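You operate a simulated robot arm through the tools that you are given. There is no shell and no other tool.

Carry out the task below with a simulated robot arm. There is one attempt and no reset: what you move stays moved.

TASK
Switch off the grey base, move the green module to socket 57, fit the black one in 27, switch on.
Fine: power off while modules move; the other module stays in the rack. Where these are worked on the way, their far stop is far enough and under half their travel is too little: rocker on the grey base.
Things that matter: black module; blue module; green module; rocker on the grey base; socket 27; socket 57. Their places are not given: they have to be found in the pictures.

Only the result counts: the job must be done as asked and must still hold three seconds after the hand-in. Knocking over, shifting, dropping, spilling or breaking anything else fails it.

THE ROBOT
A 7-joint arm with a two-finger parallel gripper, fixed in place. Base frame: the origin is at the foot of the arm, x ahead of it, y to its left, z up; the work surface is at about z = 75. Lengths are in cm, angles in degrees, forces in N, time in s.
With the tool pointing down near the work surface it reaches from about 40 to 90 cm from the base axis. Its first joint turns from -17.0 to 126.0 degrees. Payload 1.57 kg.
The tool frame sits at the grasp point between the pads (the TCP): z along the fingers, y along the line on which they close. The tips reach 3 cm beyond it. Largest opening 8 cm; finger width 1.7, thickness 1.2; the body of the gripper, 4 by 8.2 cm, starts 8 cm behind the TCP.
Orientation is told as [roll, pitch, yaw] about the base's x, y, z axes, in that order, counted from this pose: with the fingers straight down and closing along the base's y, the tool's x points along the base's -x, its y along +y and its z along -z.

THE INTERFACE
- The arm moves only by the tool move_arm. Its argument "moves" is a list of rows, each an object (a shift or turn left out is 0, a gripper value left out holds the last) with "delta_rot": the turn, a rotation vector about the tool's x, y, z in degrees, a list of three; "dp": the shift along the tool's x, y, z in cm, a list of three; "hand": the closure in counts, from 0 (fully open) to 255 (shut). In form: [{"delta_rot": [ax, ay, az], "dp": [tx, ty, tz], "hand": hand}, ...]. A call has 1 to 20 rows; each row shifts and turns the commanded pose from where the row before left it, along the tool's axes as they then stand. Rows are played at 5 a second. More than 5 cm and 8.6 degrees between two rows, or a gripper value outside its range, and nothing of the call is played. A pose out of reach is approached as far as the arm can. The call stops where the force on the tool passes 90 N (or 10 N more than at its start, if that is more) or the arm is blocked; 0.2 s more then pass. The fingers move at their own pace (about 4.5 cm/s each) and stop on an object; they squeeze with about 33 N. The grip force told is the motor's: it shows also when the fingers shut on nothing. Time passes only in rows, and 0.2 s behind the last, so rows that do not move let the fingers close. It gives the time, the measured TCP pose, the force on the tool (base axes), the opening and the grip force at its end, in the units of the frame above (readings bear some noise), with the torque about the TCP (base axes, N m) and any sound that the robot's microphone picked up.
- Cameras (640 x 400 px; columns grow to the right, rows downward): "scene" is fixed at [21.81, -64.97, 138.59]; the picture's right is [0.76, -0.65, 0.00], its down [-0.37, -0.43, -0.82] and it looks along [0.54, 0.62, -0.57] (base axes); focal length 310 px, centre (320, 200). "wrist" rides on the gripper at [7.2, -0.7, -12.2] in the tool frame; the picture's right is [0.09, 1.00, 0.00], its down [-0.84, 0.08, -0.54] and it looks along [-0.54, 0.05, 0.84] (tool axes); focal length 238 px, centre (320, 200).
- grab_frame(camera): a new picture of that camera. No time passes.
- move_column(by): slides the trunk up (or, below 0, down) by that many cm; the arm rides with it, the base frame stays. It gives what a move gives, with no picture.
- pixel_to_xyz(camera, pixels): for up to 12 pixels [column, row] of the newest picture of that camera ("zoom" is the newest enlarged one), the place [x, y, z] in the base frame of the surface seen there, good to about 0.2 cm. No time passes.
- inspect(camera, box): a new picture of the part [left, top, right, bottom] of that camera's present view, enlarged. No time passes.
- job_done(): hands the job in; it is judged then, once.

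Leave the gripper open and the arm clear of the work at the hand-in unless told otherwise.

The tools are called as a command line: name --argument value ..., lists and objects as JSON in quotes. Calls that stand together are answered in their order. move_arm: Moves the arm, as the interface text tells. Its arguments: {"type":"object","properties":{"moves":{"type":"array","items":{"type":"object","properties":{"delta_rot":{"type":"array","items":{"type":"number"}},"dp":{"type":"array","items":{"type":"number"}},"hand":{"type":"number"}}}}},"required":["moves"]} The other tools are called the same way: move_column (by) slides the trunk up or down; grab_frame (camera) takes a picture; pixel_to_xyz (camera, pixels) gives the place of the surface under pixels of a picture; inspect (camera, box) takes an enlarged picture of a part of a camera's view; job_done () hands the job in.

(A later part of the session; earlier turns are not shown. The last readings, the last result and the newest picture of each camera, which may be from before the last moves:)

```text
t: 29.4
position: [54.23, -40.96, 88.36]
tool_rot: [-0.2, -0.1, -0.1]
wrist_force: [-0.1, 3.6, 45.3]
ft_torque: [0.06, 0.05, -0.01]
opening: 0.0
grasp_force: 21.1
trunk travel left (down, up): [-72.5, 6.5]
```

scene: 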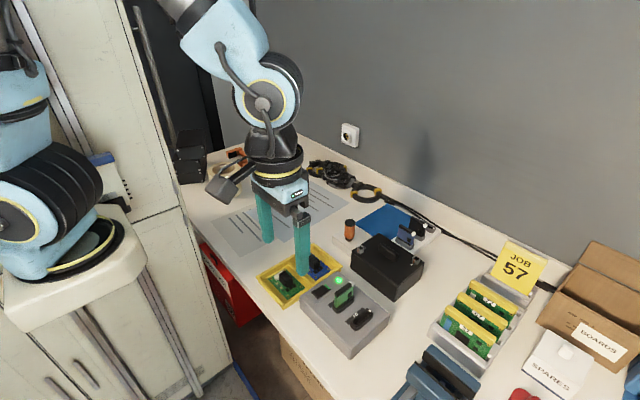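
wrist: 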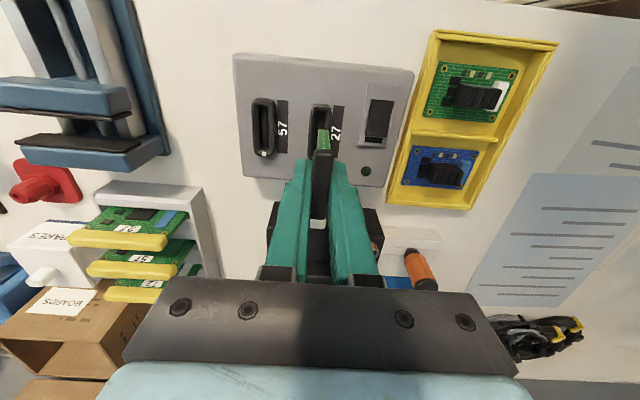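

The force is 45 N with the tips at z≈85.36. I'll press a little more, staying below the 90 N limit.

move_arm --moves '[{"dp": [0, 0, 0.1]}, {"dp": [0, 0, 0.1]}, {}]'

```text
t: 30.2
position: [54.16, -40.79, 88.41]
tool_rot: [-0.3, -0.4, 0.0]
wrist_force: [-3.6, 5.6, 77.8]
ft_torque: [0.21, 0.21, 0.01]
opening: 0.0
grasp_force: 21.2
trunk travel left (down, up): [-72.5, 6.5]
```

Even at 78 N nothing moves, so it's on the bottom. I'll ease off and re-measure.

move_arm --moves '[{"dp": [0, 0, -0.5]}, {"dp": [0, 0, -1.5]}, {"dp": [-0.1, 0, -1.5], "hand": 128}, {}, {}, {}]'

inspect --camera "wrist" --box '[280, 90, 360, 190]'

```text
t: 31.6
position: [54.43, -40.95, 91.41]
tool_rot: [0.1, 0.0, -0.1]
wrist_force: [-0.3, 0.6, 0.8]
ft_torque: [-0.02, 0.0, -0.02]
opening: 3.97
grasp_force: 0.2
trunk travel left (down, up): [-72.5, 6.5]
```

```text
4.00 times, centred on (320, 140) of wrist
```

zoom: 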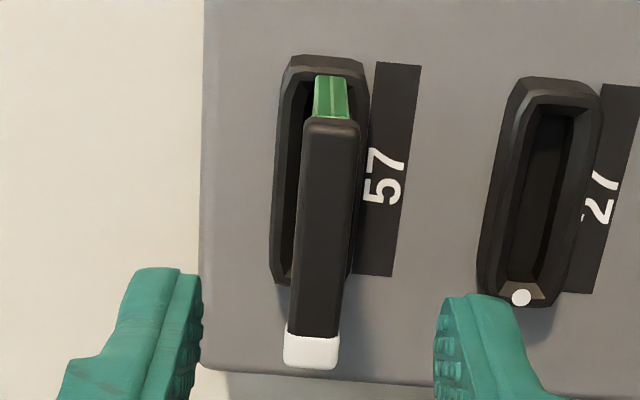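

pixel_to_xyz --camera "zoom" --pixels '[[325, 135], [325, 155], [324, 175], [323, 200], [320, 240], [318, 270], [316, 290], [312, 350], [430, 100], [435, 200], [440, 250], [330, 95]]'

inspect --camera "scene" --box '[325, 265, 395, 335]'

```text
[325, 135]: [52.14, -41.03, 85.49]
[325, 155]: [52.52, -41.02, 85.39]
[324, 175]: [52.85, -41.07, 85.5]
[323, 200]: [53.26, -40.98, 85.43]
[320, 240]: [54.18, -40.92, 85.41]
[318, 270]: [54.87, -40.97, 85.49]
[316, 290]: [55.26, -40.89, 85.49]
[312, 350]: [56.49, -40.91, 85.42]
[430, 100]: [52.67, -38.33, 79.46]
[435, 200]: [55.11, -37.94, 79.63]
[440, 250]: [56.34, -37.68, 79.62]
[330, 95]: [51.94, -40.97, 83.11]
```

```text
5.71 times, centred on (360, 300) of scene
```

zoom: 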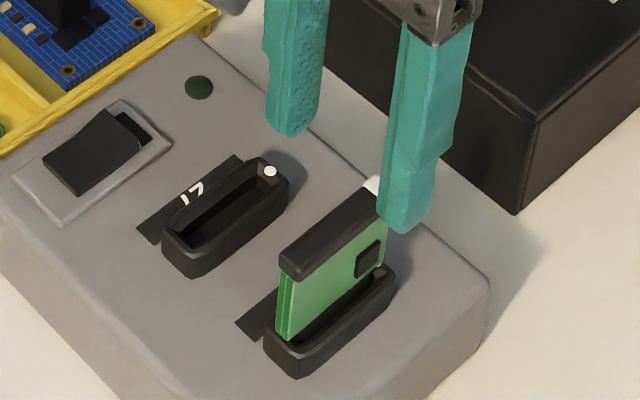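

The measured top is about 85.45 and pressing changed nothing. For a last check, I'll take a zoom at the same 6.67x scale as my first picture of the green module and compare how much board shows between handle and rim.

inspect --camera "scene" --box '[335, 275, 395, 335]'

```text
6.67 times, centred on (365, 305) of scene
```

zoom: 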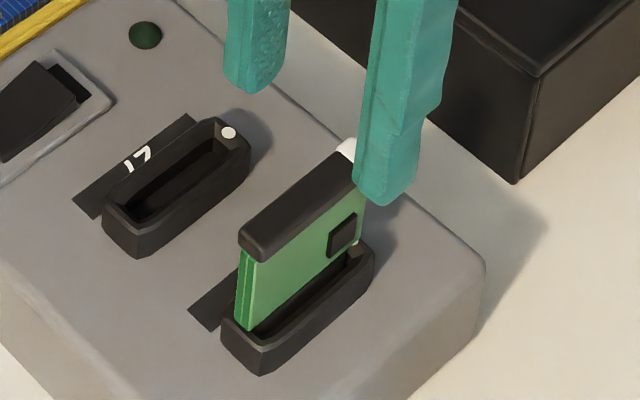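

It matches the original seating, so the green module is done. Next I'll rise and move toward the rack for a closer view of the black module.

move_arm --moves '[{"dp": [0, 0, -4.5]}, {"dp": [0, 0, -4.5]}, {"dp": [0, 0, -3.5]}, {"dp": [-4, 2.3, 0]}, {"dp": [-4, 2.3, 0]}, {"dp": [-4, 2.3, 0]}, {"dp": [-4, 2.3, 0]}, {}]'

grab_frame --camera "wrist"

```text
t: 33.4
position: [70.28, -31.63, 103.66]
tool_rot: [-0.1, 0.0, 0.0]
wrist_force: [0.8, -0.6, -0.5]
ft_torque: [0.0, -0.04, 0.02]
opening: 3.99
grasp_force: 0.0
trunk travel left (down, up): [-72.5, 6.5]
```

```text
taken
```

wrist: 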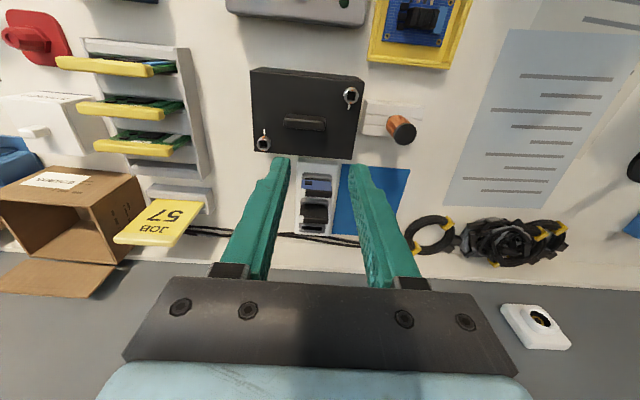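

The rack shows between the fingers around (316,200). I'll enlarge it.

inspect --camera "wrist" --box '[280, 150, 360, 245]'

inspect --camera "scene" --box '[385, 205, 445, 255]'

```text
4.21 times, centred on (320, 198) of wrist
```

zoom: 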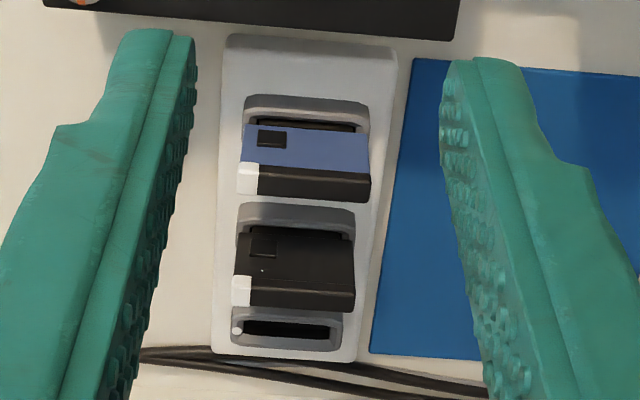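

```text
8.00 times, centred on (415, 230) of scene
```

zoom: 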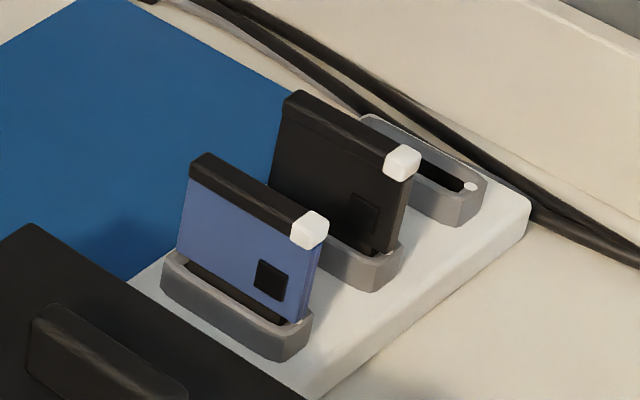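

pixel_to_xyz --camera "zoom" --pixels '[[293, 97], [300, 105], [340, 125], [385, 148], [403, 155], [345, 135], [412, 172], [218, 165], [260, 190], [310, 220], [470, 186], [390, 270]]'

inspect --camera "wrist" --box '[290, 180, 350, 240]'

```text
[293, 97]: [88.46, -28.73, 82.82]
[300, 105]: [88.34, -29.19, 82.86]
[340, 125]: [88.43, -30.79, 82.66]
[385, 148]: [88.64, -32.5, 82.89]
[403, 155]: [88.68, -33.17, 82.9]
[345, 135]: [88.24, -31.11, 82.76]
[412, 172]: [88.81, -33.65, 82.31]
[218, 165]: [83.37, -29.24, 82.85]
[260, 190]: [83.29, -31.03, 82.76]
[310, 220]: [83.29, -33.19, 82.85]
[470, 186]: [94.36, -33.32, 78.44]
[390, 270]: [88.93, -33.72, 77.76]
```

```text
6.67 times, centred on (320, 210) of wrist
```

zoom: 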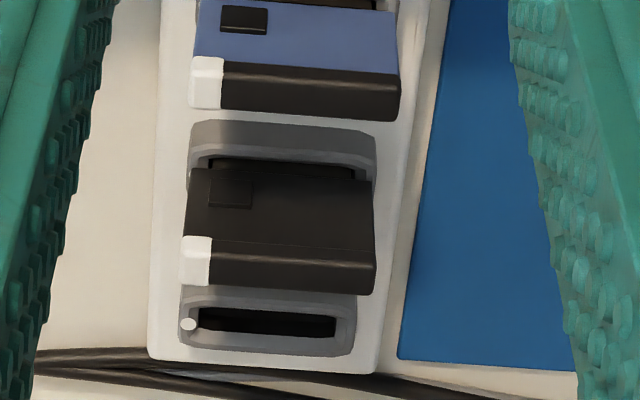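

pixel_to_xyz --camera "zoom" --pixels '[[280, 245], [280, 255], [280, 265], [280, 275], [280, 285], [230, 270], [340, 270], [196, 255], [196, 275], [370, 280], [250, 270], [320, 280]]'

pixel_to_xyz --camera "zoom" --pixels '[[280, 200], [280, 225], [190, 323], [265, 320], [280, 140], [200, 130], [370, 140], [300, 100], [300, 85], [240, 50], [160, 200], [395, 340]]'

```text
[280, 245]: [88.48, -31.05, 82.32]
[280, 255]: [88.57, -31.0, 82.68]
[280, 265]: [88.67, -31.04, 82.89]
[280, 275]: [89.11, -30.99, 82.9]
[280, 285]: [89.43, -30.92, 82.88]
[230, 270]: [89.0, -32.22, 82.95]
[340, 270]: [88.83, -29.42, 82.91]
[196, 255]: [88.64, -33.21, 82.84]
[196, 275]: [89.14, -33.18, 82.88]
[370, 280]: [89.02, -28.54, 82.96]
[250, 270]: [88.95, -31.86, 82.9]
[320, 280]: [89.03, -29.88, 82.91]
```

```text
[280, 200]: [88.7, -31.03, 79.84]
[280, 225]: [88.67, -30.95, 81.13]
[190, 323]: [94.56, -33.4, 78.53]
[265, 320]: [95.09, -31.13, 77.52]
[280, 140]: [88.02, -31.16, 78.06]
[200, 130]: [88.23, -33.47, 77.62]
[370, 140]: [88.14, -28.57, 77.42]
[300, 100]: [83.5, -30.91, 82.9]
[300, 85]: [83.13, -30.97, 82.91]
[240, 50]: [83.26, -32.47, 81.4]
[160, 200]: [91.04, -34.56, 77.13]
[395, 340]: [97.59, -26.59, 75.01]
```

The black handle is centred at about (88.95,-31.1) with its top at z≈82.9. It's about 1 cm thick along x and its white end points to -y. To pick it up I need the fingers closing along x, and on return a +90° turn puts the white end at +x. So I'll turn the tool to yaw -90, which is +90° about tool z.

move_arm --moves '[{"delta_rot": [0, 0, 8.18]}, {"delta_rot": [0, 0, 8.18]}, {"delta_rot": [0, 0, 8.18]}, {"delta_rot": [0, 0, 8.18]}, {"delta_rot": [0, 0, 8.18]}, {"delta_rot": [0, 0, 8.18]}, {"delta_rot": [0, 0, 8.18]}, {"delta_rot": [0, 0, 8.18]}, {"delta_rot": [0, 0, 8.18]}, {"delta_rot": [0, 0, 8.18]}, {"delta_rot": [0, 0, 8.2]}, {}]'

grab_frame --camera "scene"

grab_frame --camera "wrist"

```text
t: 36.0
position: [70.21, -31.68, 103.9]
tool_rot: [0.0, 0.0, -90.1]
wrist_force: [-0.1, 0.7, 0.2]
ft_torque: [0.01, 0.06, 0.0]
opening: 4.0
grasp_force: 0.2
trunk travel left (down, up): [-72.5, 6.5]
```

```text
taken
```

scene: 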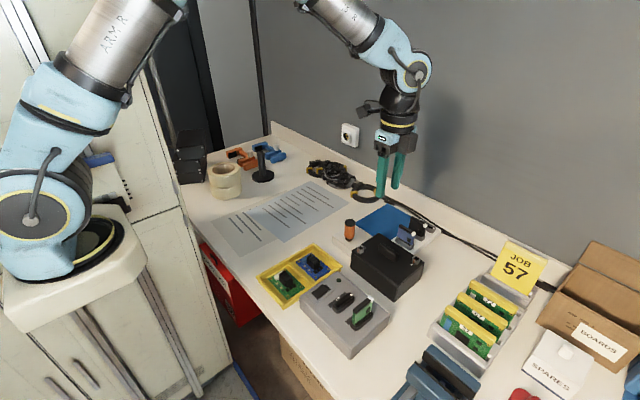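

```text
taken
```

wrist: 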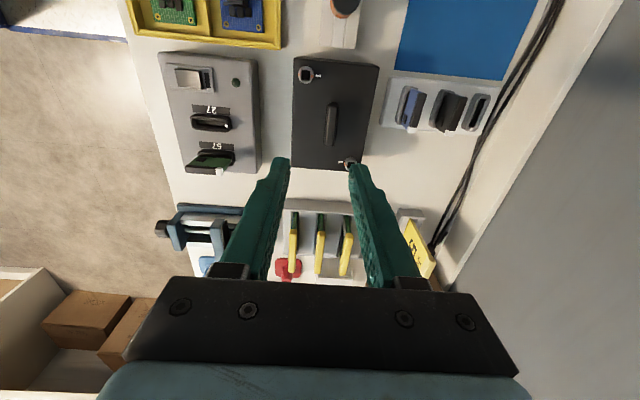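

The yaw is -90 and the rack shows at the upper right of the wrist view, with black near (448,108). I'll travel along +x (tool y) above the black module, staying high.

move_arm --moves '[{"dp": [0.1, 3.75, 0]}, {"dp": [0.1, 3.75, 0]}, {"dp": [0.1, 3.75, 0]}, {"dp": [0.1, 3.75, 0]}, {"dp": [0.1, 3.75, 0]}, {}, {}]'

grab_frame --camera "wrist"

grab_frame --camera "scene"

```text
t: 37.6
position: [89.22, -31.35, 103.8]
tool_rot: [-0.1, 0.0, -90.2]
wrist_force: [0.8, -0.3, 0.5]
ft_torque: [-0.01, -0.02, 0.02]
opening: 4.0
grasp_force: 0.1
trunk travel left (down, up): [-72.5, 6.5]
```

```text
taken
```

wrist: 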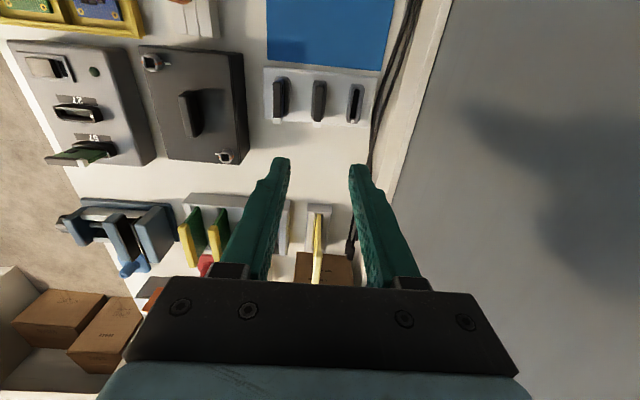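

```text
taken
```

scene: 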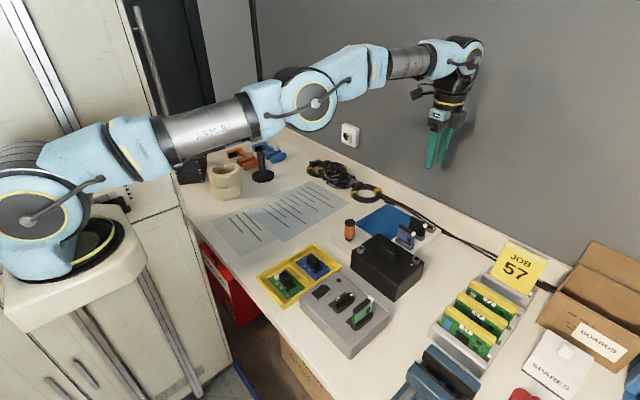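

The arm reaches here, stretched almost level. The black handle shows at about (319,102), between the fingers. I'll measure it from this view.

inspect --camera "wrist" --box '[260, 60, 380, 140]'

```text
5.00 times, centred on (320, 100) of wrist
```

zoom: 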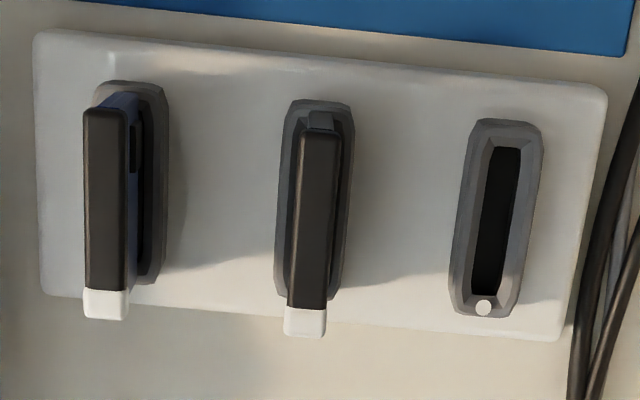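

pixel_to_xyz --camera "zoom" --pixels '[[305, 150], [333, 150], [318, 150], [297, 230], [326, 230], [312, 230], [292, 290], [322, 290], [306, 290], [320, 135], [303, 325], [312, 260]]'

pixel_to_xyz --camera "zoom" --pixels '[[281, 200], [350, 200], [276, 290], [340, 120], [290, 110], [453, 280], [530, 200], [483, 307], [460, 200], [105, 200], [225, 200], [400, 200]]'

```text
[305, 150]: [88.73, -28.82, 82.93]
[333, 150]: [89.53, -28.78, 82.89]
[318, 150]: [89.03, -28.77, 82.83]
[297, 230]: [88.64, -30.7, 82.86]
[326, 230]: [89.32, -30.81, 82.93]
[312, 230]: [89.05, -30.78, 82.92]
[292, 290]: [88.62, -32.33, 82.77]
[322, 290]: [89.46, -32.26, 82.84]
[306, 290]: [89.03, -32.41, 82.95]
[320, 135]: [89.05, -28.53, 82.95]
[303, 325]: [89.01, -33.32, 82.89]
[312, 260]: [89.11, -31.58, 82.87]
```

```text
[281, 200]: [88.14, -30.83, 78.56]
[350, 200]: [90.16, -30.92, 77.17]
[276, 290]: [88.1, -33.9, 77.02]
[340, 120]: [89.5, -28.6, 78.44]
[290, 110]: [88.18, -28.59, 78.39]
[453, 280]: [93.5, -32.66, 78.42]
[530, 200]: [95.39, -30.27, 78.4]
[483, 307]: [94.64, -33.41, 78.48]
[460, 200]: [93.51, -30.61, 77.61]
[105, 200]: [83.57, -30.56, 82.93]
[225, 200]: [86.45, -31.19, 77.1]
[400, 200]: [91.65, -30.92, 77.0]
```

The black handle is centred at (89.05,-31.05) with its top at 82.9. I'll correct slightly by -0.15 in x and +0.1 in y, lower 10 cm while still well above the module, and check that the arm follows.

move_arm --moves '[{"dp": [0.1, -0.15, 2.5]}, {"dp": [0, 0, 2.5]}, {"dp": [0, 0, 2.5]}, {"dp": [0, 0, 2.5]}, {}, {}]'

inspect --camera "wrist" --box '[260, 80, 380, 180]'

```text
t: 39.0
position: [88.9, -31.12, 93.84]
tool_rot: [-0.1, 0.1, -90.1]
wrist_force: [0.4, -0.2, -0.9]
ft_torque: [-0.02, 0.0, -0.02]
opening: 3.99
grasp_force: 0.0
trunk travel left (down, up): [-72.5, 6.5]
```

```text
4.00 times, centred on (320, 130) of wrist
```

zoom: 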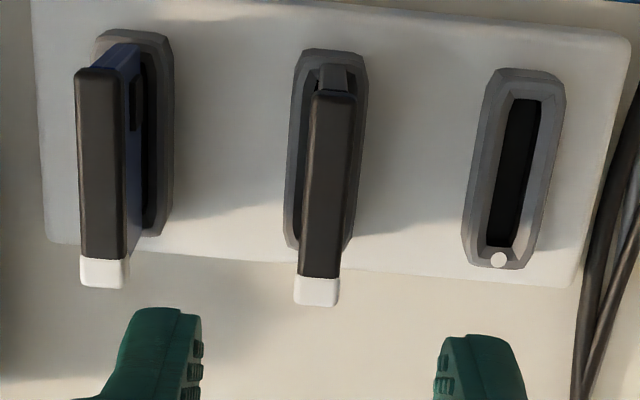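

The arm follows well. The handle is about +0.12 in x from the TCP, so I'll correct that and lower until the tips are just above the handle.

move_arm --moves '[{"dp": [0, 0.12, 2.5]}, {"dp": [0, 0, 2.5]}, {"dp": [0, 0, 2.2]}, {}, {}]'

inspect --camera "wrist" --box '[260, 90, 380, 210]'

inspect --camera "scene" --box '[385, 190, 455, 255]'

```text
t: 40.2
position: [88.95, -31.1, 86.56]
tool_rot: [0.0, 0.0, -90.1]
wrist_force: [0.1, 0.5, 0.0]
ft_torque: [0.01, -0.01, -0.01]
opening: 4.0
grasp_force: 0.1
trunk travel left (down, up): [-72.5, 6.5]
```

```text
3.33 times, centred on (320, 150) of wrist
```

zoom: 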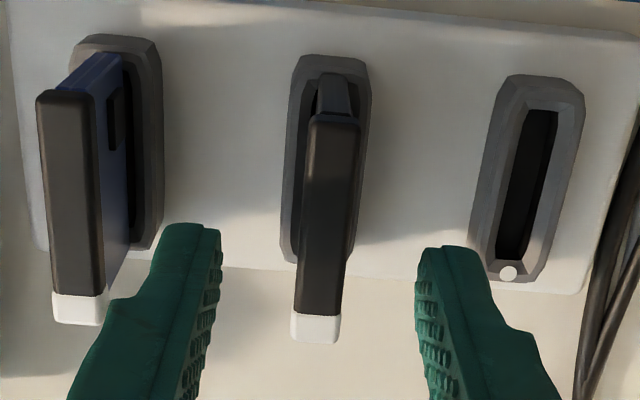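

```text
6.15 times, centred on (420, 222) of scene
```

zoom: 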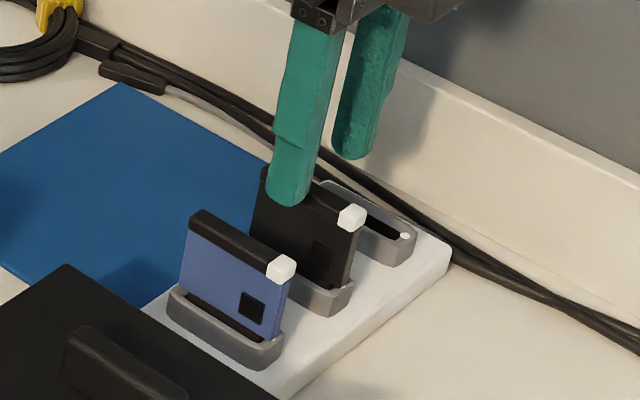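

The handle sits centred between the fingers and the blue module is clear of them. I'll lower the last 4 cm so that the pads meet the handle.

move_arm --moves '[{"dp": [0, 0.06, 1.5]}, {"dp": [0, 0, 1.3]}, {"dp": [0, 0, 0.7]}, {"dp": [0, 0, 0.5]}, {}, {}]'

inspect --camera "scene" --box '[385, 190, 455, 255]'

```text
t: 41.6
position: [89.04, -31.16, 82.62]
tool_rot: [0.0, 0.0, -90.1]
wrist_force: [0.1, 0.3, -0.5]
ft_torque: [0.01, 0.02, 0.0]
opening: 4.01
grasp_force: 0.0
trunk travel left (down, up): [-72.5, 6.5]
```

```text
6.15 times, centred on (420, 222) of scene
```

zoom: 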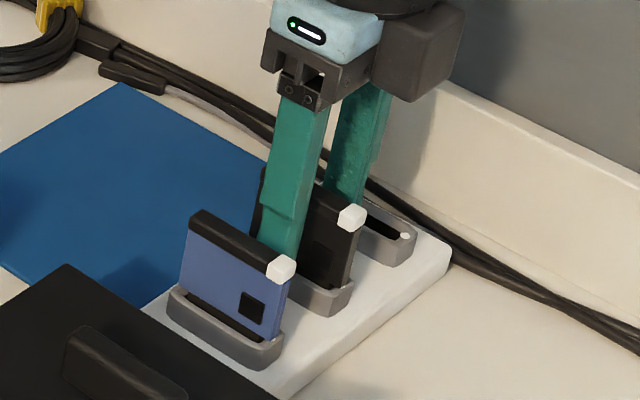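

The fingers straddle the black module's handle, with blue untouched in front. I'll close.

move_arm --moves '[{"hand": 255}, {}, {}, {}, {}]'

```text
t: 42.8
position: [88.91, -31.18, 82.61]
tool_rot: [0.0, 0.0, -90.1]
wrist_force: [-4.9, 0.5, 1.1]
ft_torque: [0.04, 0.02, -0.02]
opening: 0.99
grasp_force: 27.9
trunk travel left (down, up): [-72.5, 6.5]
```

Gripped at opening 0.99, with only a small side force of -4.9 N along x. I'll nudge -0.05 and lift slowly.

move_arm --moves '[{"dp": [0, -0.06, 0]}, {"dp": [0, 0, -0.1]}, {"dp": [0, 0, -0.15]}, {"dp": [0, 0, -0.2]}, {"dp": [0, 0, -0.3]}, {"dp": [0, 0, -0.5]}, {}]'

inspect --camera "scene" --box '[385, 190, 455, 255]'

```text
t: 44.4
position: [89.09, -31.15, 83.93]
tool_rot: [0.0, 0.0, -90.1]
wrist_force: [0.1, 0.9, 0.2]
ft_torque: [-0.03, 0.02, -0.02]
opening: 0.99
grasp_force: 28.0
trunk travel left (down, up): [-72.5, 6.5]
```

```text
6.15 times, centred on (420, 222) of scene
```

zoom: 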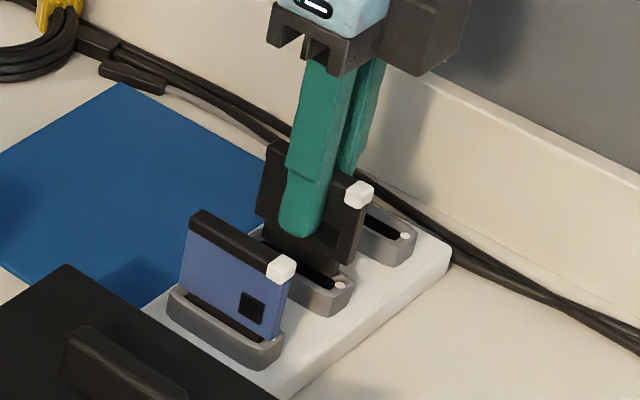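

The black module is lifting out and the rack and blue are still. I'll raise well clear.

move_arm --moves '[{"dp": [0, 0, -1.5]}, {"dp": [0, 0, -2.5]}, {"dp": [0, 0, -3.5]}, {"dp": [0, 0, -4]}, {"dp": [0, 0, -4]}, {"dp": [0, 0, -3]}, {}]'

grab_frame --camera "scene"

inspect --camera "wrist" --box '[240, 60, 400, 240]'

```text
t: 46.0
position: [89.02, -30.87, 102.38]
tool_rot: [0.0, -0.1, -90.0]
wrist_force: [-0.1, -0.5, 0.3]
ft_torque: [0.02, -0.03, -0.01]
opening: 1.0
grasp_force: 28.2
trunk travel left (down, up): [-72.5, 6.5]
```

```text
taken
```

scene: 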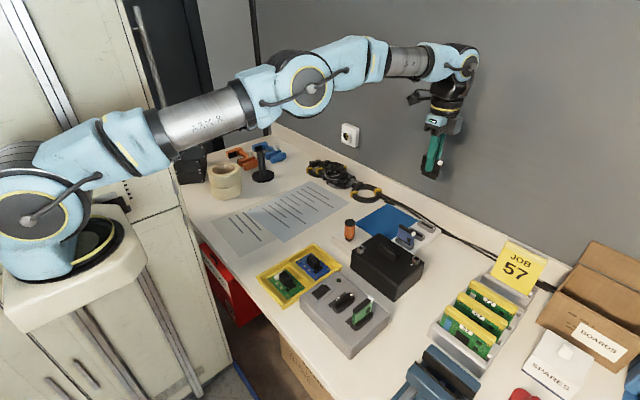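

```text
2.22 times, centred on (320, 150) of wrist
```

zoom: 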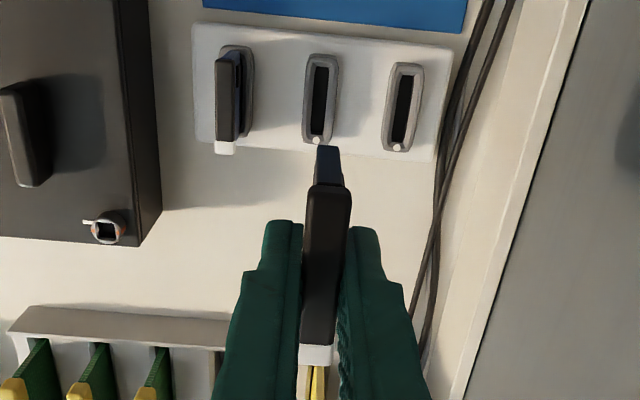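

The black module is held with its white end at the tool's -x side. I'll return to x≈70 at this height and then turn back to yaw 0.

move_arm --moves '[{"dp": [0, -3.8, 0]}, {"dp": [0, -3.8, 0]}, {"dp": [0, -3.8, 0]}, {"dp": [0, -3.8, 0]}, {"dp": [0, -3.8, 0]}, {}]'

move_arm --moves '[{"delta_rot": [0, 0, -8.18]}, {"delta_rot": [0, 0, -8.18]}, {"delta_rot": [0, 0, -8.18]}, {"delta_rot": [0, 0, -8.18]}, {"delta_rot": [0, 0, -8.18]}, {"delta_rot": [0, 0, -8.18]}, {"delta_rot": [0, 0, -8.18]}, {"delta_rot": [0, 0, -8.18]}, {"delta_rot": [0, 0, -8.18]}, {"delta_rot": [0, 0, -8.18]}, {"delta_rot": [0, 0, -8.2]}, {}]'

```text
t: 47.4
position: [70.07, -30.95, 102.48]
tool_rot: [0.1, 0.0, -90.0]
wrist_force: [0.4, 0.0, 0.3]
ft_torque: [-0.04, 0.01, -0.01]
opening: 0.99
grasp_force: 28.0
trunk travel left (down, up): [-72.5, 6.5]
```

```text
t: 50.0
position: [70.07, -31.14, 102.48]
tool_rot: [0.0, 0.0, 0.1]
wrist_force: [-0.2, -0.6, 0.7]
ft_torque: [-0.02, -0.02, 0.0]
opening: 0.99
grasp_force: 27.9
trunk travel left (down, up): [-72.5, 6.5]
```

Yaw is back to 0. Next I'll move above socket 27 and stop a few cm above the rim for measurement.

move_arm --moves '[{"dp": [3.9, -1.1, 0]}, {"dp": [3.9, -1.1, 0]}, {"dp": [3.9, -1.1, 0]}, {"dp": [3.8, -1.1, 0]}, {"dp": [0, 0, 3.5]}, {"dp": [0, 0, 3.5]}, {"dp": [0, 0, 3.5]}, {}, {}]'

inspect --camera "wrist" --box '[250, 80, 390, 230]'

inspect --camera "scene" --box '[315, 250, 395, 330]'

```text
t: 52.0
position: [54.35, -35.52, 91.89]
tool_rot: [0.0, 0.0, -0.1]
wrist_force: [0.7, 0.0, -0.4]
ft_torque: [0.0, 0.0, 0.0]
opening: 1.01
grasp_force: 27.8
trunk travel left (down, up): [-72.5, 6.5]
```

```text
2.67 times, centred on (320, 155) of wrist
```

zoom: 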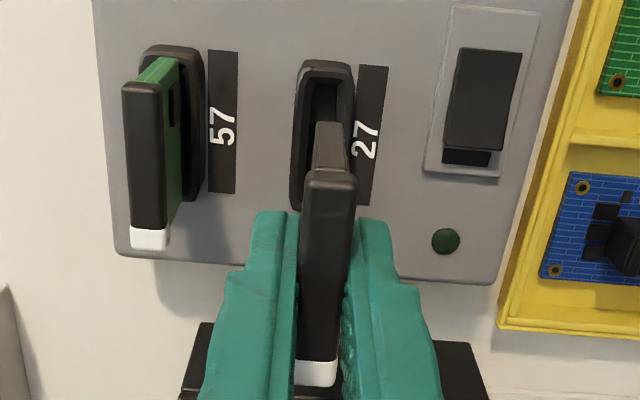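

```text
5.00 times, centred on (355, 290) of scene
```

zoom: 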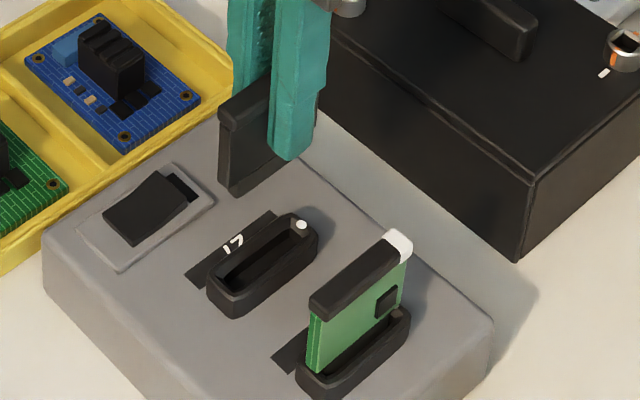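

Compared with the green grip, the black handle sits about 11 zoom-pixels (~0.3 cm) further toward -x in the gripper. I'll measure the ends to confirm.

inspect --camera "wrist" --box '[290, 110, 350, 235]'

```text
3.20 times, centred on (320, 172) of wrist
```

zoom: 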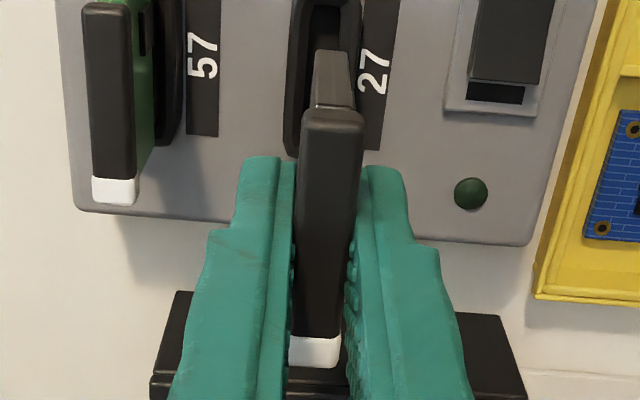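

pixel_to_xyz --camera "zoom" --pixels '[[330, 116], [332, 122], [318, 334], [318, 340], [315, 362], [313, 350], [305, 150], [360, 150], [300, 250], [350, 250], [328, 200], [333, 70]]'

pixel_to_xyz --camera "zoom" --pixels '[[332, 112], [332, 118], [318, 336], [316, 345], [315, 364], [315, 358], [108, 8], [108, 12], [114, 176], [114, 182], [114, 200], [114, 190]]'

```text
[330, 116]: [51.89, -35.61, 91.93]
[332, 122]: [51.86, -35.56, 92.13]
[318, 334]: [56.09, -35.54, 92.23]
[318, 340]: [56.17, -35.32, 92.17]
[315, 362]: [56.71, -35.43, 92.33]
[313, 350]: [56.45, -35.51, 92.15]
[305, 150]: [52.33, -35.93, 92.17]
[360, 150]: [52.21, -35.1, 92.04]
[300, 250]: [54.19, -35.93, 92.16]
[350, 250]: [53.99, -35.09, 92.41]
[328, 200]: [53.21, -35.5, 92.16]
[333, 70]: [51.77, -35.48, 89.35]
```

```text
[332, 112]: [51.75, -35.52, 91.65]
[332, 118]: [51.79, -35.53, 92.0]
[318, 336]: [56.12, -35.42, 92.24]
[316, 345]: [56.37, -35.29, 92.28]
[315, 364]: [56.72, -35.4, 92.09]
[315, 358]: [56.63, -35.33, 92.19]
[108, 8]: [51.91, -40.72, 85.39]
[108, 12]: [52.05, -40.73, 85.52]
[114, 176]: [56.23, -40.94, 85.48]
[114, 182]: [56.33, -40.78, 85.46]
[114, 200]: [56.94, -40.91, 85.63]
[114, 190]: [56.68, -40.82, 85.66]
```

The black handle needs to go about +0.22 in x, while y is already centred at -35.5. I'll correct x and lower to just above the rim.

move_arm --moves '[{"dp": [-0.22, 0, 0]}, {"dp": [0, 0, 2.0]}, {"dp": [0, 0, 2.0]}, {}, {}]'

inspect --camera "scene" --box '[315, 250, 395, 330]'

inspect --camera "wrist" --box '[250, 80, 390, 230]'

```text
t: 53.2
position: [54.68, -35.48, 87.9]
tool_rot: [0.0, 0.0, -0.1]
wrist_force: [-0.5, 0.6, -0.2]
ft_torque: [0.04, 0.01, 0.02]
opening: 0.99
grasp_force: 28.3
trunk travel left (down, up): [-72.5, 6.5]
```

```text
5.00 times, centred on (355, 290) of scene
```

zoom: 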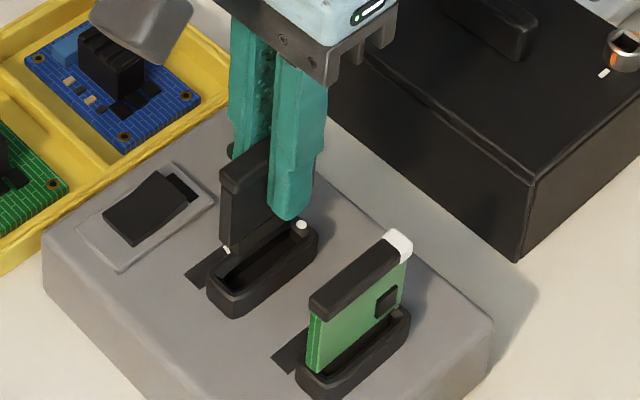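

```text
2.67 times, centred on (320, 155) of wrist
```

zoom: 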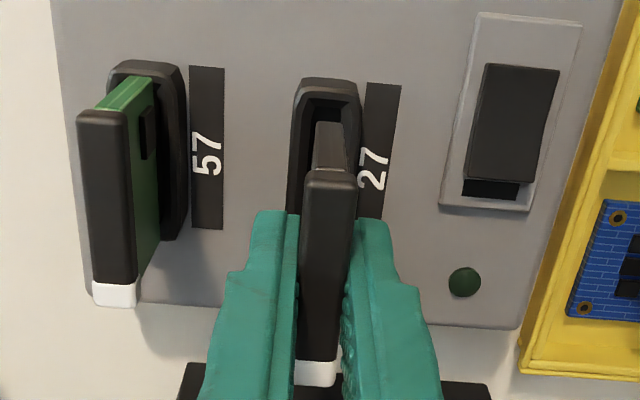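

Alignment looks right. I'll lower slowly into socket 27.

move_arm --moves '[{"dp": [0, 0, 0.6]}, {"dp": [0, 0, 0.5]}, {"dp": [0, 0, 0.3]}, {"dp": [0, 0, 0.2]}, {}]'

inspect --camera "scene" --box '[320, 260, 390, 325]'

```text
t: 54.4
position: [54.81, -35.41, 86.37]
tool_rot: [0.0, 0.0, -0.1]
wrist_force: [-0.3, 0.8, -0.2]
ft_torque: [-0.02, 0.0, -0.03]
opening: 0.97
grasp_force: 27.9
trunk travel left (down, up): [-72.5, 6.5]
```

```text
6.15 times, centred on (355, 292) of scene
```

zoom: 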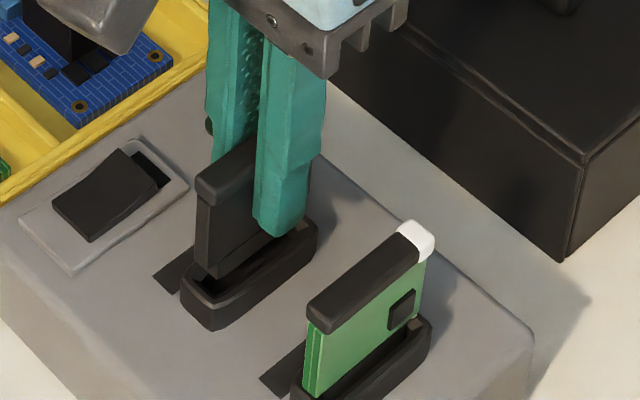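

There's no contact yet. The x readings scatter (54.68, 54.81), so I'll take two more readings before going on.

move_arm --moves '[{}]'

move_arm --moves '[{}]'

move_arm --moves '[{}]'

inspect --camera "wrist" --box '[250, 80, 390, 230]'

```text
t: 54.8
position: [54.71, -35.51, 86.43]
tool_rot: [0.0, 0.0, -0.1]
wrist_force: [0.3, 0.0, -0.6]
ft_torque: [-0.04, -0.01, -0.02]
opening: 0.98
grasp_force: 28.1
trunk travel left (down, up): [-72.5, 6.5]
```

```text
t: 55.2
position: [54.7, -35.55, 86.34]
tool_rot: [0.0, 0.0, -0.2]
wrist_force: [0.0, 0.2, -1.0]
ft_torque: [0.03, -0.01, 0.03]
opening: 0.99
grasp_force: 27.8
trunk travel left (down, up): [-72.5, 6.5]
```

```text
t: 55.6
position: [54.71, -35.43, 86.41]
tool_rot: [0.0, 0.0, -0.1]
wrist_force: [0.3, -0.3, -0.3]
ft_torque: [0.0, 0.0, 0.01]
opening: 1.0
grasp_force: 27.6
trunk travel left (down, up): [-72.5, 6.5]
```

```text
2.67 times, centred on (320, 155) of wrist
```

zoom: 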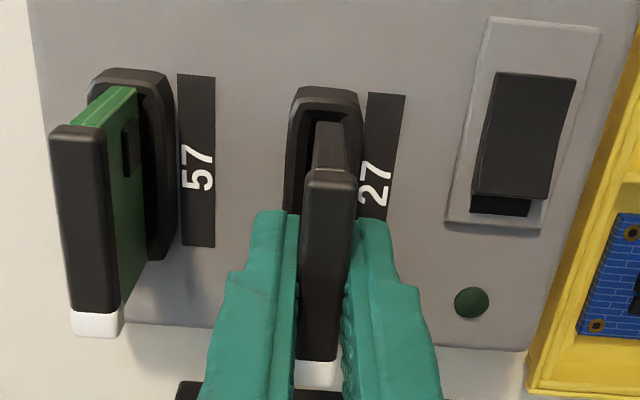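

TCP x is about 54.71. What matters is where the handle is, so I'll measure its ends again here.

pixel_to_xyz --camera "zoom" --pixels '[[330, 176], [330, 182], [318, 352], [317, 358], [315, 365], [315, 380], [313, 384], [80, 130], [95, 310], [95, 316], [96, 332], [330, 140]]'

inspect --camera "scene" --box '[335, 270, 375, 310]'

```text
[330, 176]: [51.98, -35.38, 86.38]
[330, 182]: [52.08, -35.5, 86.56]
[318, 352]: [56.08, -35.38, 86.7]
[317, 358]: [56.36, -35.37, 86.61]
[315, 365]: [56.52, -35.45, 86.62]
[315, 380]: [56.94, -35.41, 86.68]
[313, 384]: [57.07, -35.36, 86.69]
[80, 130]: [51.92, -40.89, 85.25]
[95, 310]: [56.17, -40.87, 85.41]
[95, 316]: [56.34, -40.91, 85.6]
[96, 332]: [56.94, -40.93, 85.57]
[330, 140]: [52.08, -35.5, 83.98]
```

```text
10.00 times, centred on (355, 290) of scene
```

zoom: 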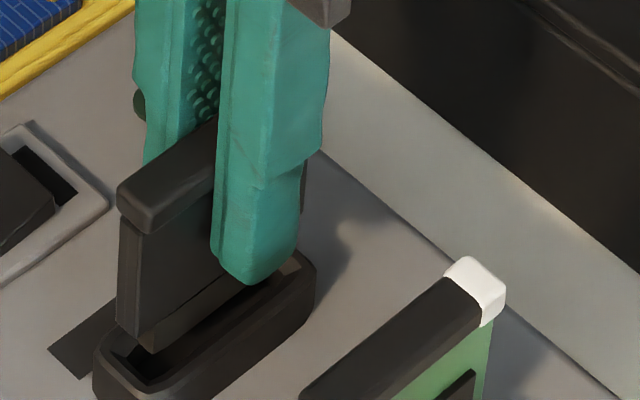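

The black handle's ends match where they should be relative to the seated green one, within 0.05 cm. I'll continue down; its top at 86.65 needs about 1.2 cm more.

move_arm --moves '[{"dp": [0, 0, 0.3]}, {"dp": [0, 0, 0.3]}, {"dp": [0, 0, 0.2]}, {"dp": [0, 0, 0.2]}, {}]'

inspect --camera "scene" --box '[320, 260, 390, 325]'

```text
t: 56.8
position: [54.73, -35.33, 85.22]
tool_rot: [0.0, 0.0, -0.1]
wrist_force: [-3.5, 0.5, -0.7]
ft_torque: [-0.01, 0.19, 0.0]
opening: 0.99
grasp_force: 27.8
trunk travel left (down, up): [-72.5, 6.5]
```

```text
6.15 times, centred on (355, 292) of scene
```

zoom: 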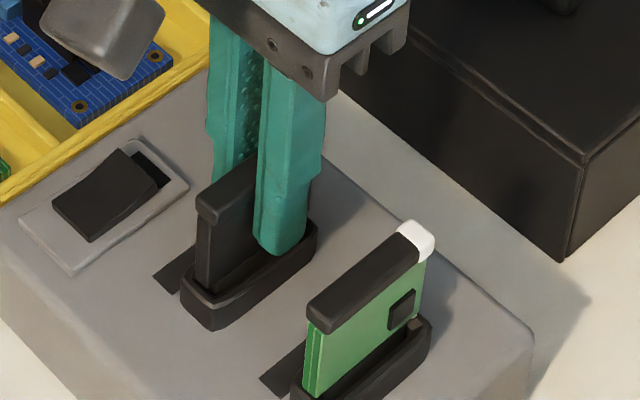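

It's in the slot with only -3.5 N along x. I'll ease slightly toward -x and continue to the bottom.

move_arm --moves '[{"dp": [0.05, 0, 0.1]}, {"dp": [0, 0, 0.1]}, {"dp": [0, 0, 0.05]}, {}]'

```text
t: 57.8
position: [54.86, -35.45, 85.2]
tool_rot: [-0.2, -0.1, -0.1]
wrist_force: [-2.8, 1.9, 18.9]
ft_torque: [0.03, -0.02, 0.0]
opening: 0.97
grasp_force: 28.5
trunk travel left (down, up): [-72.5, 6.5]
```

The force is 18.9 N, which is contact with the bottom. I'll press on to about 45 N as I did for green.

move_arm --moves '[{"dp": [0, 0, 0.1]}, {"dp": [0, 0, 0.1]}, {}]'

inspect --camera "wrist" --box '[250, 80, 390, 230]'

```text
t: 58.6
position: [54.77, -35.53, 85.13]
tool_rot: [0.0, -0.2, -0.1]
wrist_force: [-0.4, -1.1, 34.8]
ft_torque: [0.03, 0.05, -0.01]
opening: 0.97
grasp_force: 27.6
trunk travel left (down, up): [-72.5, 6.5]
```

```text
2.67 times, centred on (320, 155) of wrist
```

zoom: 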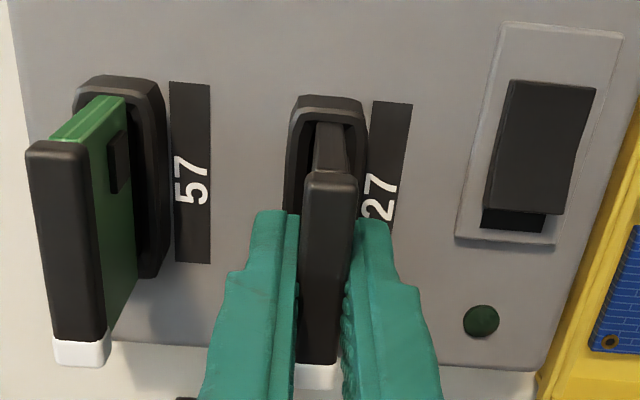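

pixel_to_xyz --camera "zoom" --pixels '[[330, 195], [328, 220], [325, 250], [323, 280], [320, 310], [318, 340], [60, 170], [65, 200], [68, 230], [72, 260], [76, 290], [80, 320]]'

```text
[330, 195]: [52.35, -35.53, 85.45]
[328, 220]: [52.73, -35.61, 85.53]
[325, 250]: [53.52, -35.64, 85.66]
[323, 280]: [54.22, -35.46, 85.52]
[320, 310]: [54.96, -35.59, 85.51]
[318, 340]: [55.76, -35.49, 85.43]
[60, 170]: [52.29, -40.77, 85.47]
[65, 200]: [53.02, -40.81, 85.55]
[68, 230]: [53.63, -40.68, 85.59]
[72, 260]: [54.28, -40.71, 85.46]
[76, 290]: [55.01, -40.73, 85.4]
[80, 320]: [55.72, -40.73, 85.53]
```

Black's top averages 85.52 and green's 85.50, so both sit at the same depth. I'll relieve the pressure, open partly and lift.

move_arm --moves '[{"dp": [0, 0, 0.08]}, {"dp": [0, 0, -0.3]}, {"hand": 155}, {}, {}, {}]'

inspect --camera "scene" --box '[320, 260, 390, 325]'

```text
t: 60.0
position: [54.82, -35.46, 85.02]
tool_rot: [0.0, 0.0, -0.1]
wrist_force: [0.9, 0.3, -0.5]
ft_torque: [-0.02, -0.02, -0.01]
opening: 3.14
grasp_force: 0.0
trunk travel left (down, up): [-72.5, 6.5]
```

```text
6.15 times, centred on (355, 292) of scene
```

zoom: 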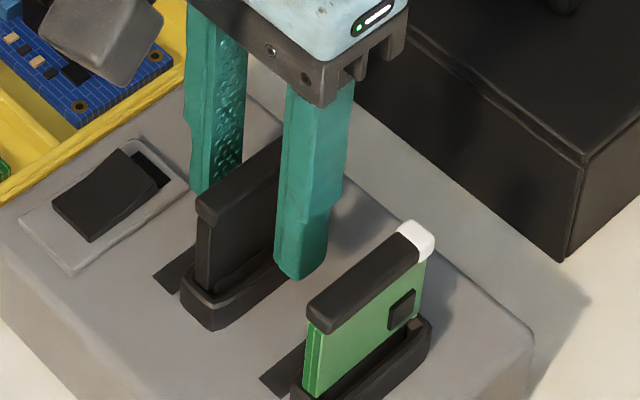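

The module stands on its own. I'll lift straight up, shut the fingers above it, and come down to just over the handle for a firm seating press like the one I gave green.

move_arm --moves '[{"dp": [0, 0, -2.5]}, {"dp": [0, 0, -3.5]}, {"dp": [0.4, 0, -1], "hand": 255}, {}, {}, {}, {"dp": [0, 0, 1.5]}, {"dp": [0, 0, 1.2]}, {"dp": [0, 0, 0.5]}, {}]'

inspect --camera "scene" --box '[320, 250, 390, 325]'

```text
t: 62.2
position: [54.41, -35.44, 88.99]
tool_rot: [0.0, 0.0, -0.2]
wrist_force: [-0.5, 0.6, 0.1]
ft_torque: [0.04, 0.02, 0.01]
opening: 0.0
grasp_force: 20.5
trunk travel left (down, up): [-72.5, 6.5]
```

```text
5.33 times, centred on (355, 288) of scene
```

zoom: 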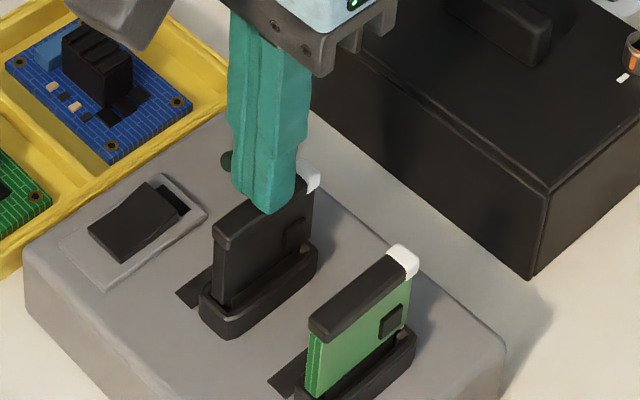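

The tips are at z≈86, just above the handle. I'll press in fine steps.

move_arm --moves '[{"dp": [0, 0, 0.3]}, {"dp": [0, 0, 0.2]}, {"dp": [0, 0, 0.1]}, {"dp": [0, 0, 0.1]}, {"dp": [0, 0, 0.1]}, {}]'

```text
t: 63.6
position: [54.29, -35.51, 88.37]
tool_rot: [-0.1, -0.3, -0.1]
wrist_force: [-6.2, -2.2, 54.2]
ft_torque: [-0.05, 0.27, 0.01]
opening: 0.0
grasp_force: 21.1
trunk travel left (down, up): [-72.5, 6.5]
```

The force is 54 N at TCP z 88.37, the same height as green when bottomed. I'll give one more small push and then back off.

move_arm --moves '[{"dp": [0, 0, 0.1]}, {}, {"dp": [0, 0, -0.6]}, {"dp": [0, 0, -2]}, {"dp": [0, 0, -4]}, {}]'

inspect --camera "scene" --box '[320, 260, 390, 330]'

inspect --camera "wrist" --box '[240, 80, 400, 200]'

```text
t: 65.0
position: [54.35, -35.48, 94.58]
tool_rot: [0.0, 0.1, -0.1]
wrist_force: [0.7, 0.1, -0.2]
ft_torque: [0.0, 0.01, 0.01]
opening: 0.0
grasp_force: 21.5
trunk travel left (down, up): [-72.5, 6.5]
```

```text
5.71 times, centred on (355, 295) of scene
```

zoom: 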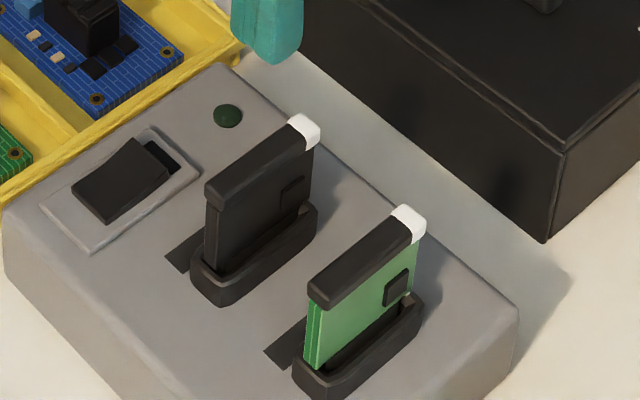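

```text
3.33 times, centred on (320, 140) of wrist
```

zoom: 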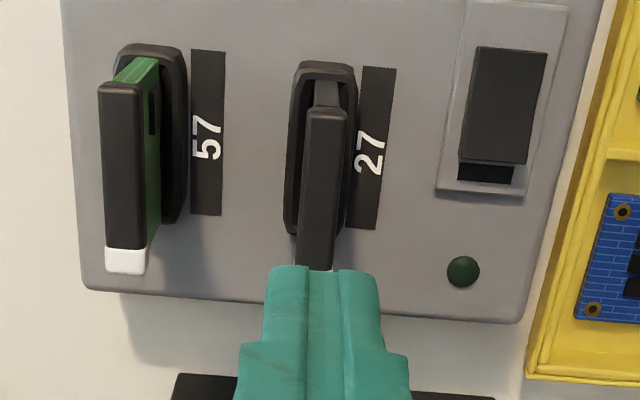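

Both modules stand equally deep with their white ends on the dot side. Now I'll measure the rocker's raised +x end for switching on.

inspect --camera "scene" --box '[300, 275, 340, 305]'

```text
13.33 times, centred on (320, 290) of scene
```

zoom: 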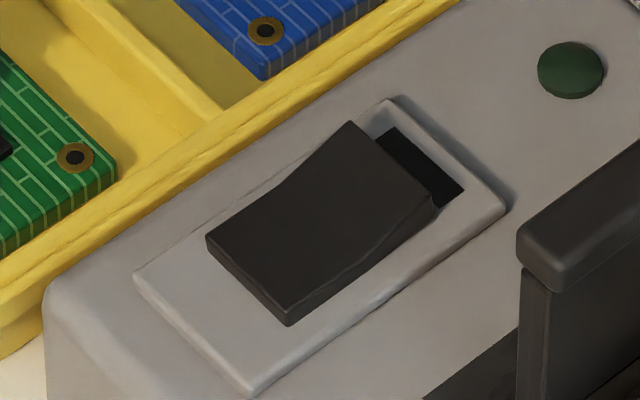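

pixel_to_xyz --camera "zoom" --pixels '[[350, 128], [430, 192], [385, 165], [365, 160], [400, 195], [340, 190], [290, 240], [240, 245], [280, 290], [410, 160], [440, 185], [570, 70]]'

```text
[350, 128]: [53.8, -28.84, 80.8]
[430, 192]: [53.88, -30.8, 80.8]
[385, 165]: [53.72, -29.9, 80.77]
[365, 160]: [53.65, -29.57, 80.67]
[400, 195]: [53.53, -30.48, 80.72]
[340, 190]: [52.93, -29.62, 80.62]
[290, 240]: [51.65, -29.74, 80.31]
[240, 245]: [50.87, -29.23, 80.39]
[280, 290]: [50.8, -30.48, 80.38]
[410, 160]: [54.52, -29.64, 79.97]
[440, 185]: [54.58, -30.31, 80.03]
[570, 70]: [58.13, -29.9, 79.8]
```

The raised end is at (53.85,-29.8) with z≈80.8. I'll hover the shut fingers above it at tips ≈81.7.

move_arm --moves '[{"dp": [0.15, 2.85, 0]}, {"dp": [0.15, 2.8, 0]}, {"dp": [0, 0, 3.5]}, {"dp": [0, 0, 3.5]}, {"dp": [0, 0, 2.8]}, {}, {}]'

inspect --camera "scene" --box '[290, 250, 370, 310]'

```text
t: 66.6
position: [53.84, -30.0, 84.81]
tool_rot: [0.0, -0.1, -0.1]
wrist_force: [-0.7, 0.4, 0.7]
ft_torque: [0.03, -0.04, 0.0]
opening: 0.0
grasp_force: 21.5
trunk travel left (down, up): [-72.5, 6.5]
```

```text
6.67 times, centred on (330, 280) of scene
```

zoom: 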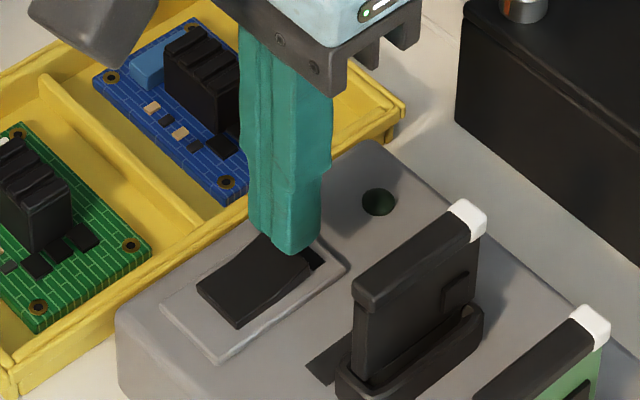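

The tips are over the raised end. I'll nudge slightly and press.

move_arm --moves '[{"dp": [-0.15, 0.1, 0.5]}, {"dp": [0, 0, 0.4]}, {"dp": [0, 0, 0.2]}, {"dp": [0, 0, 0.15]}, {"dp": [0, 0, 0.15]}, {}]'

inspect --camera "scene" --box '[290, 250, 370, 310]'

```text
t: 68.0
position: [54.02, -29.59, 83.44]
tool_rot: [0.0, 0.0, -0.1]
wrist_force: [-1.5, -0.4, 7.4]
ft_torque: [0.02, 0.09, -0.01]
opening: 0.0
grasp_force: 21.1
trunk travel left (down, up): [-72.5, 6.5]
heard: click
```

```text
6.67 times, centred on (330, 280) of scene
```

zoom: 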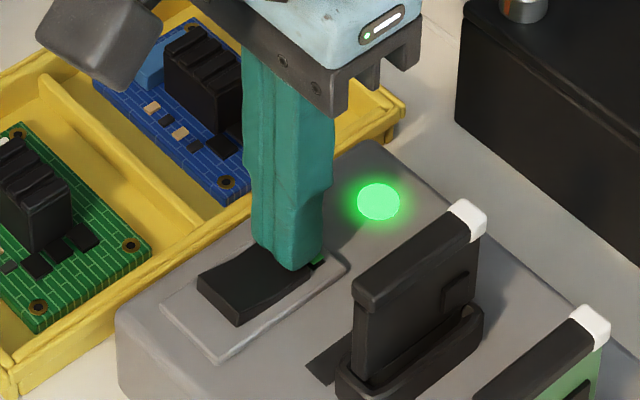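

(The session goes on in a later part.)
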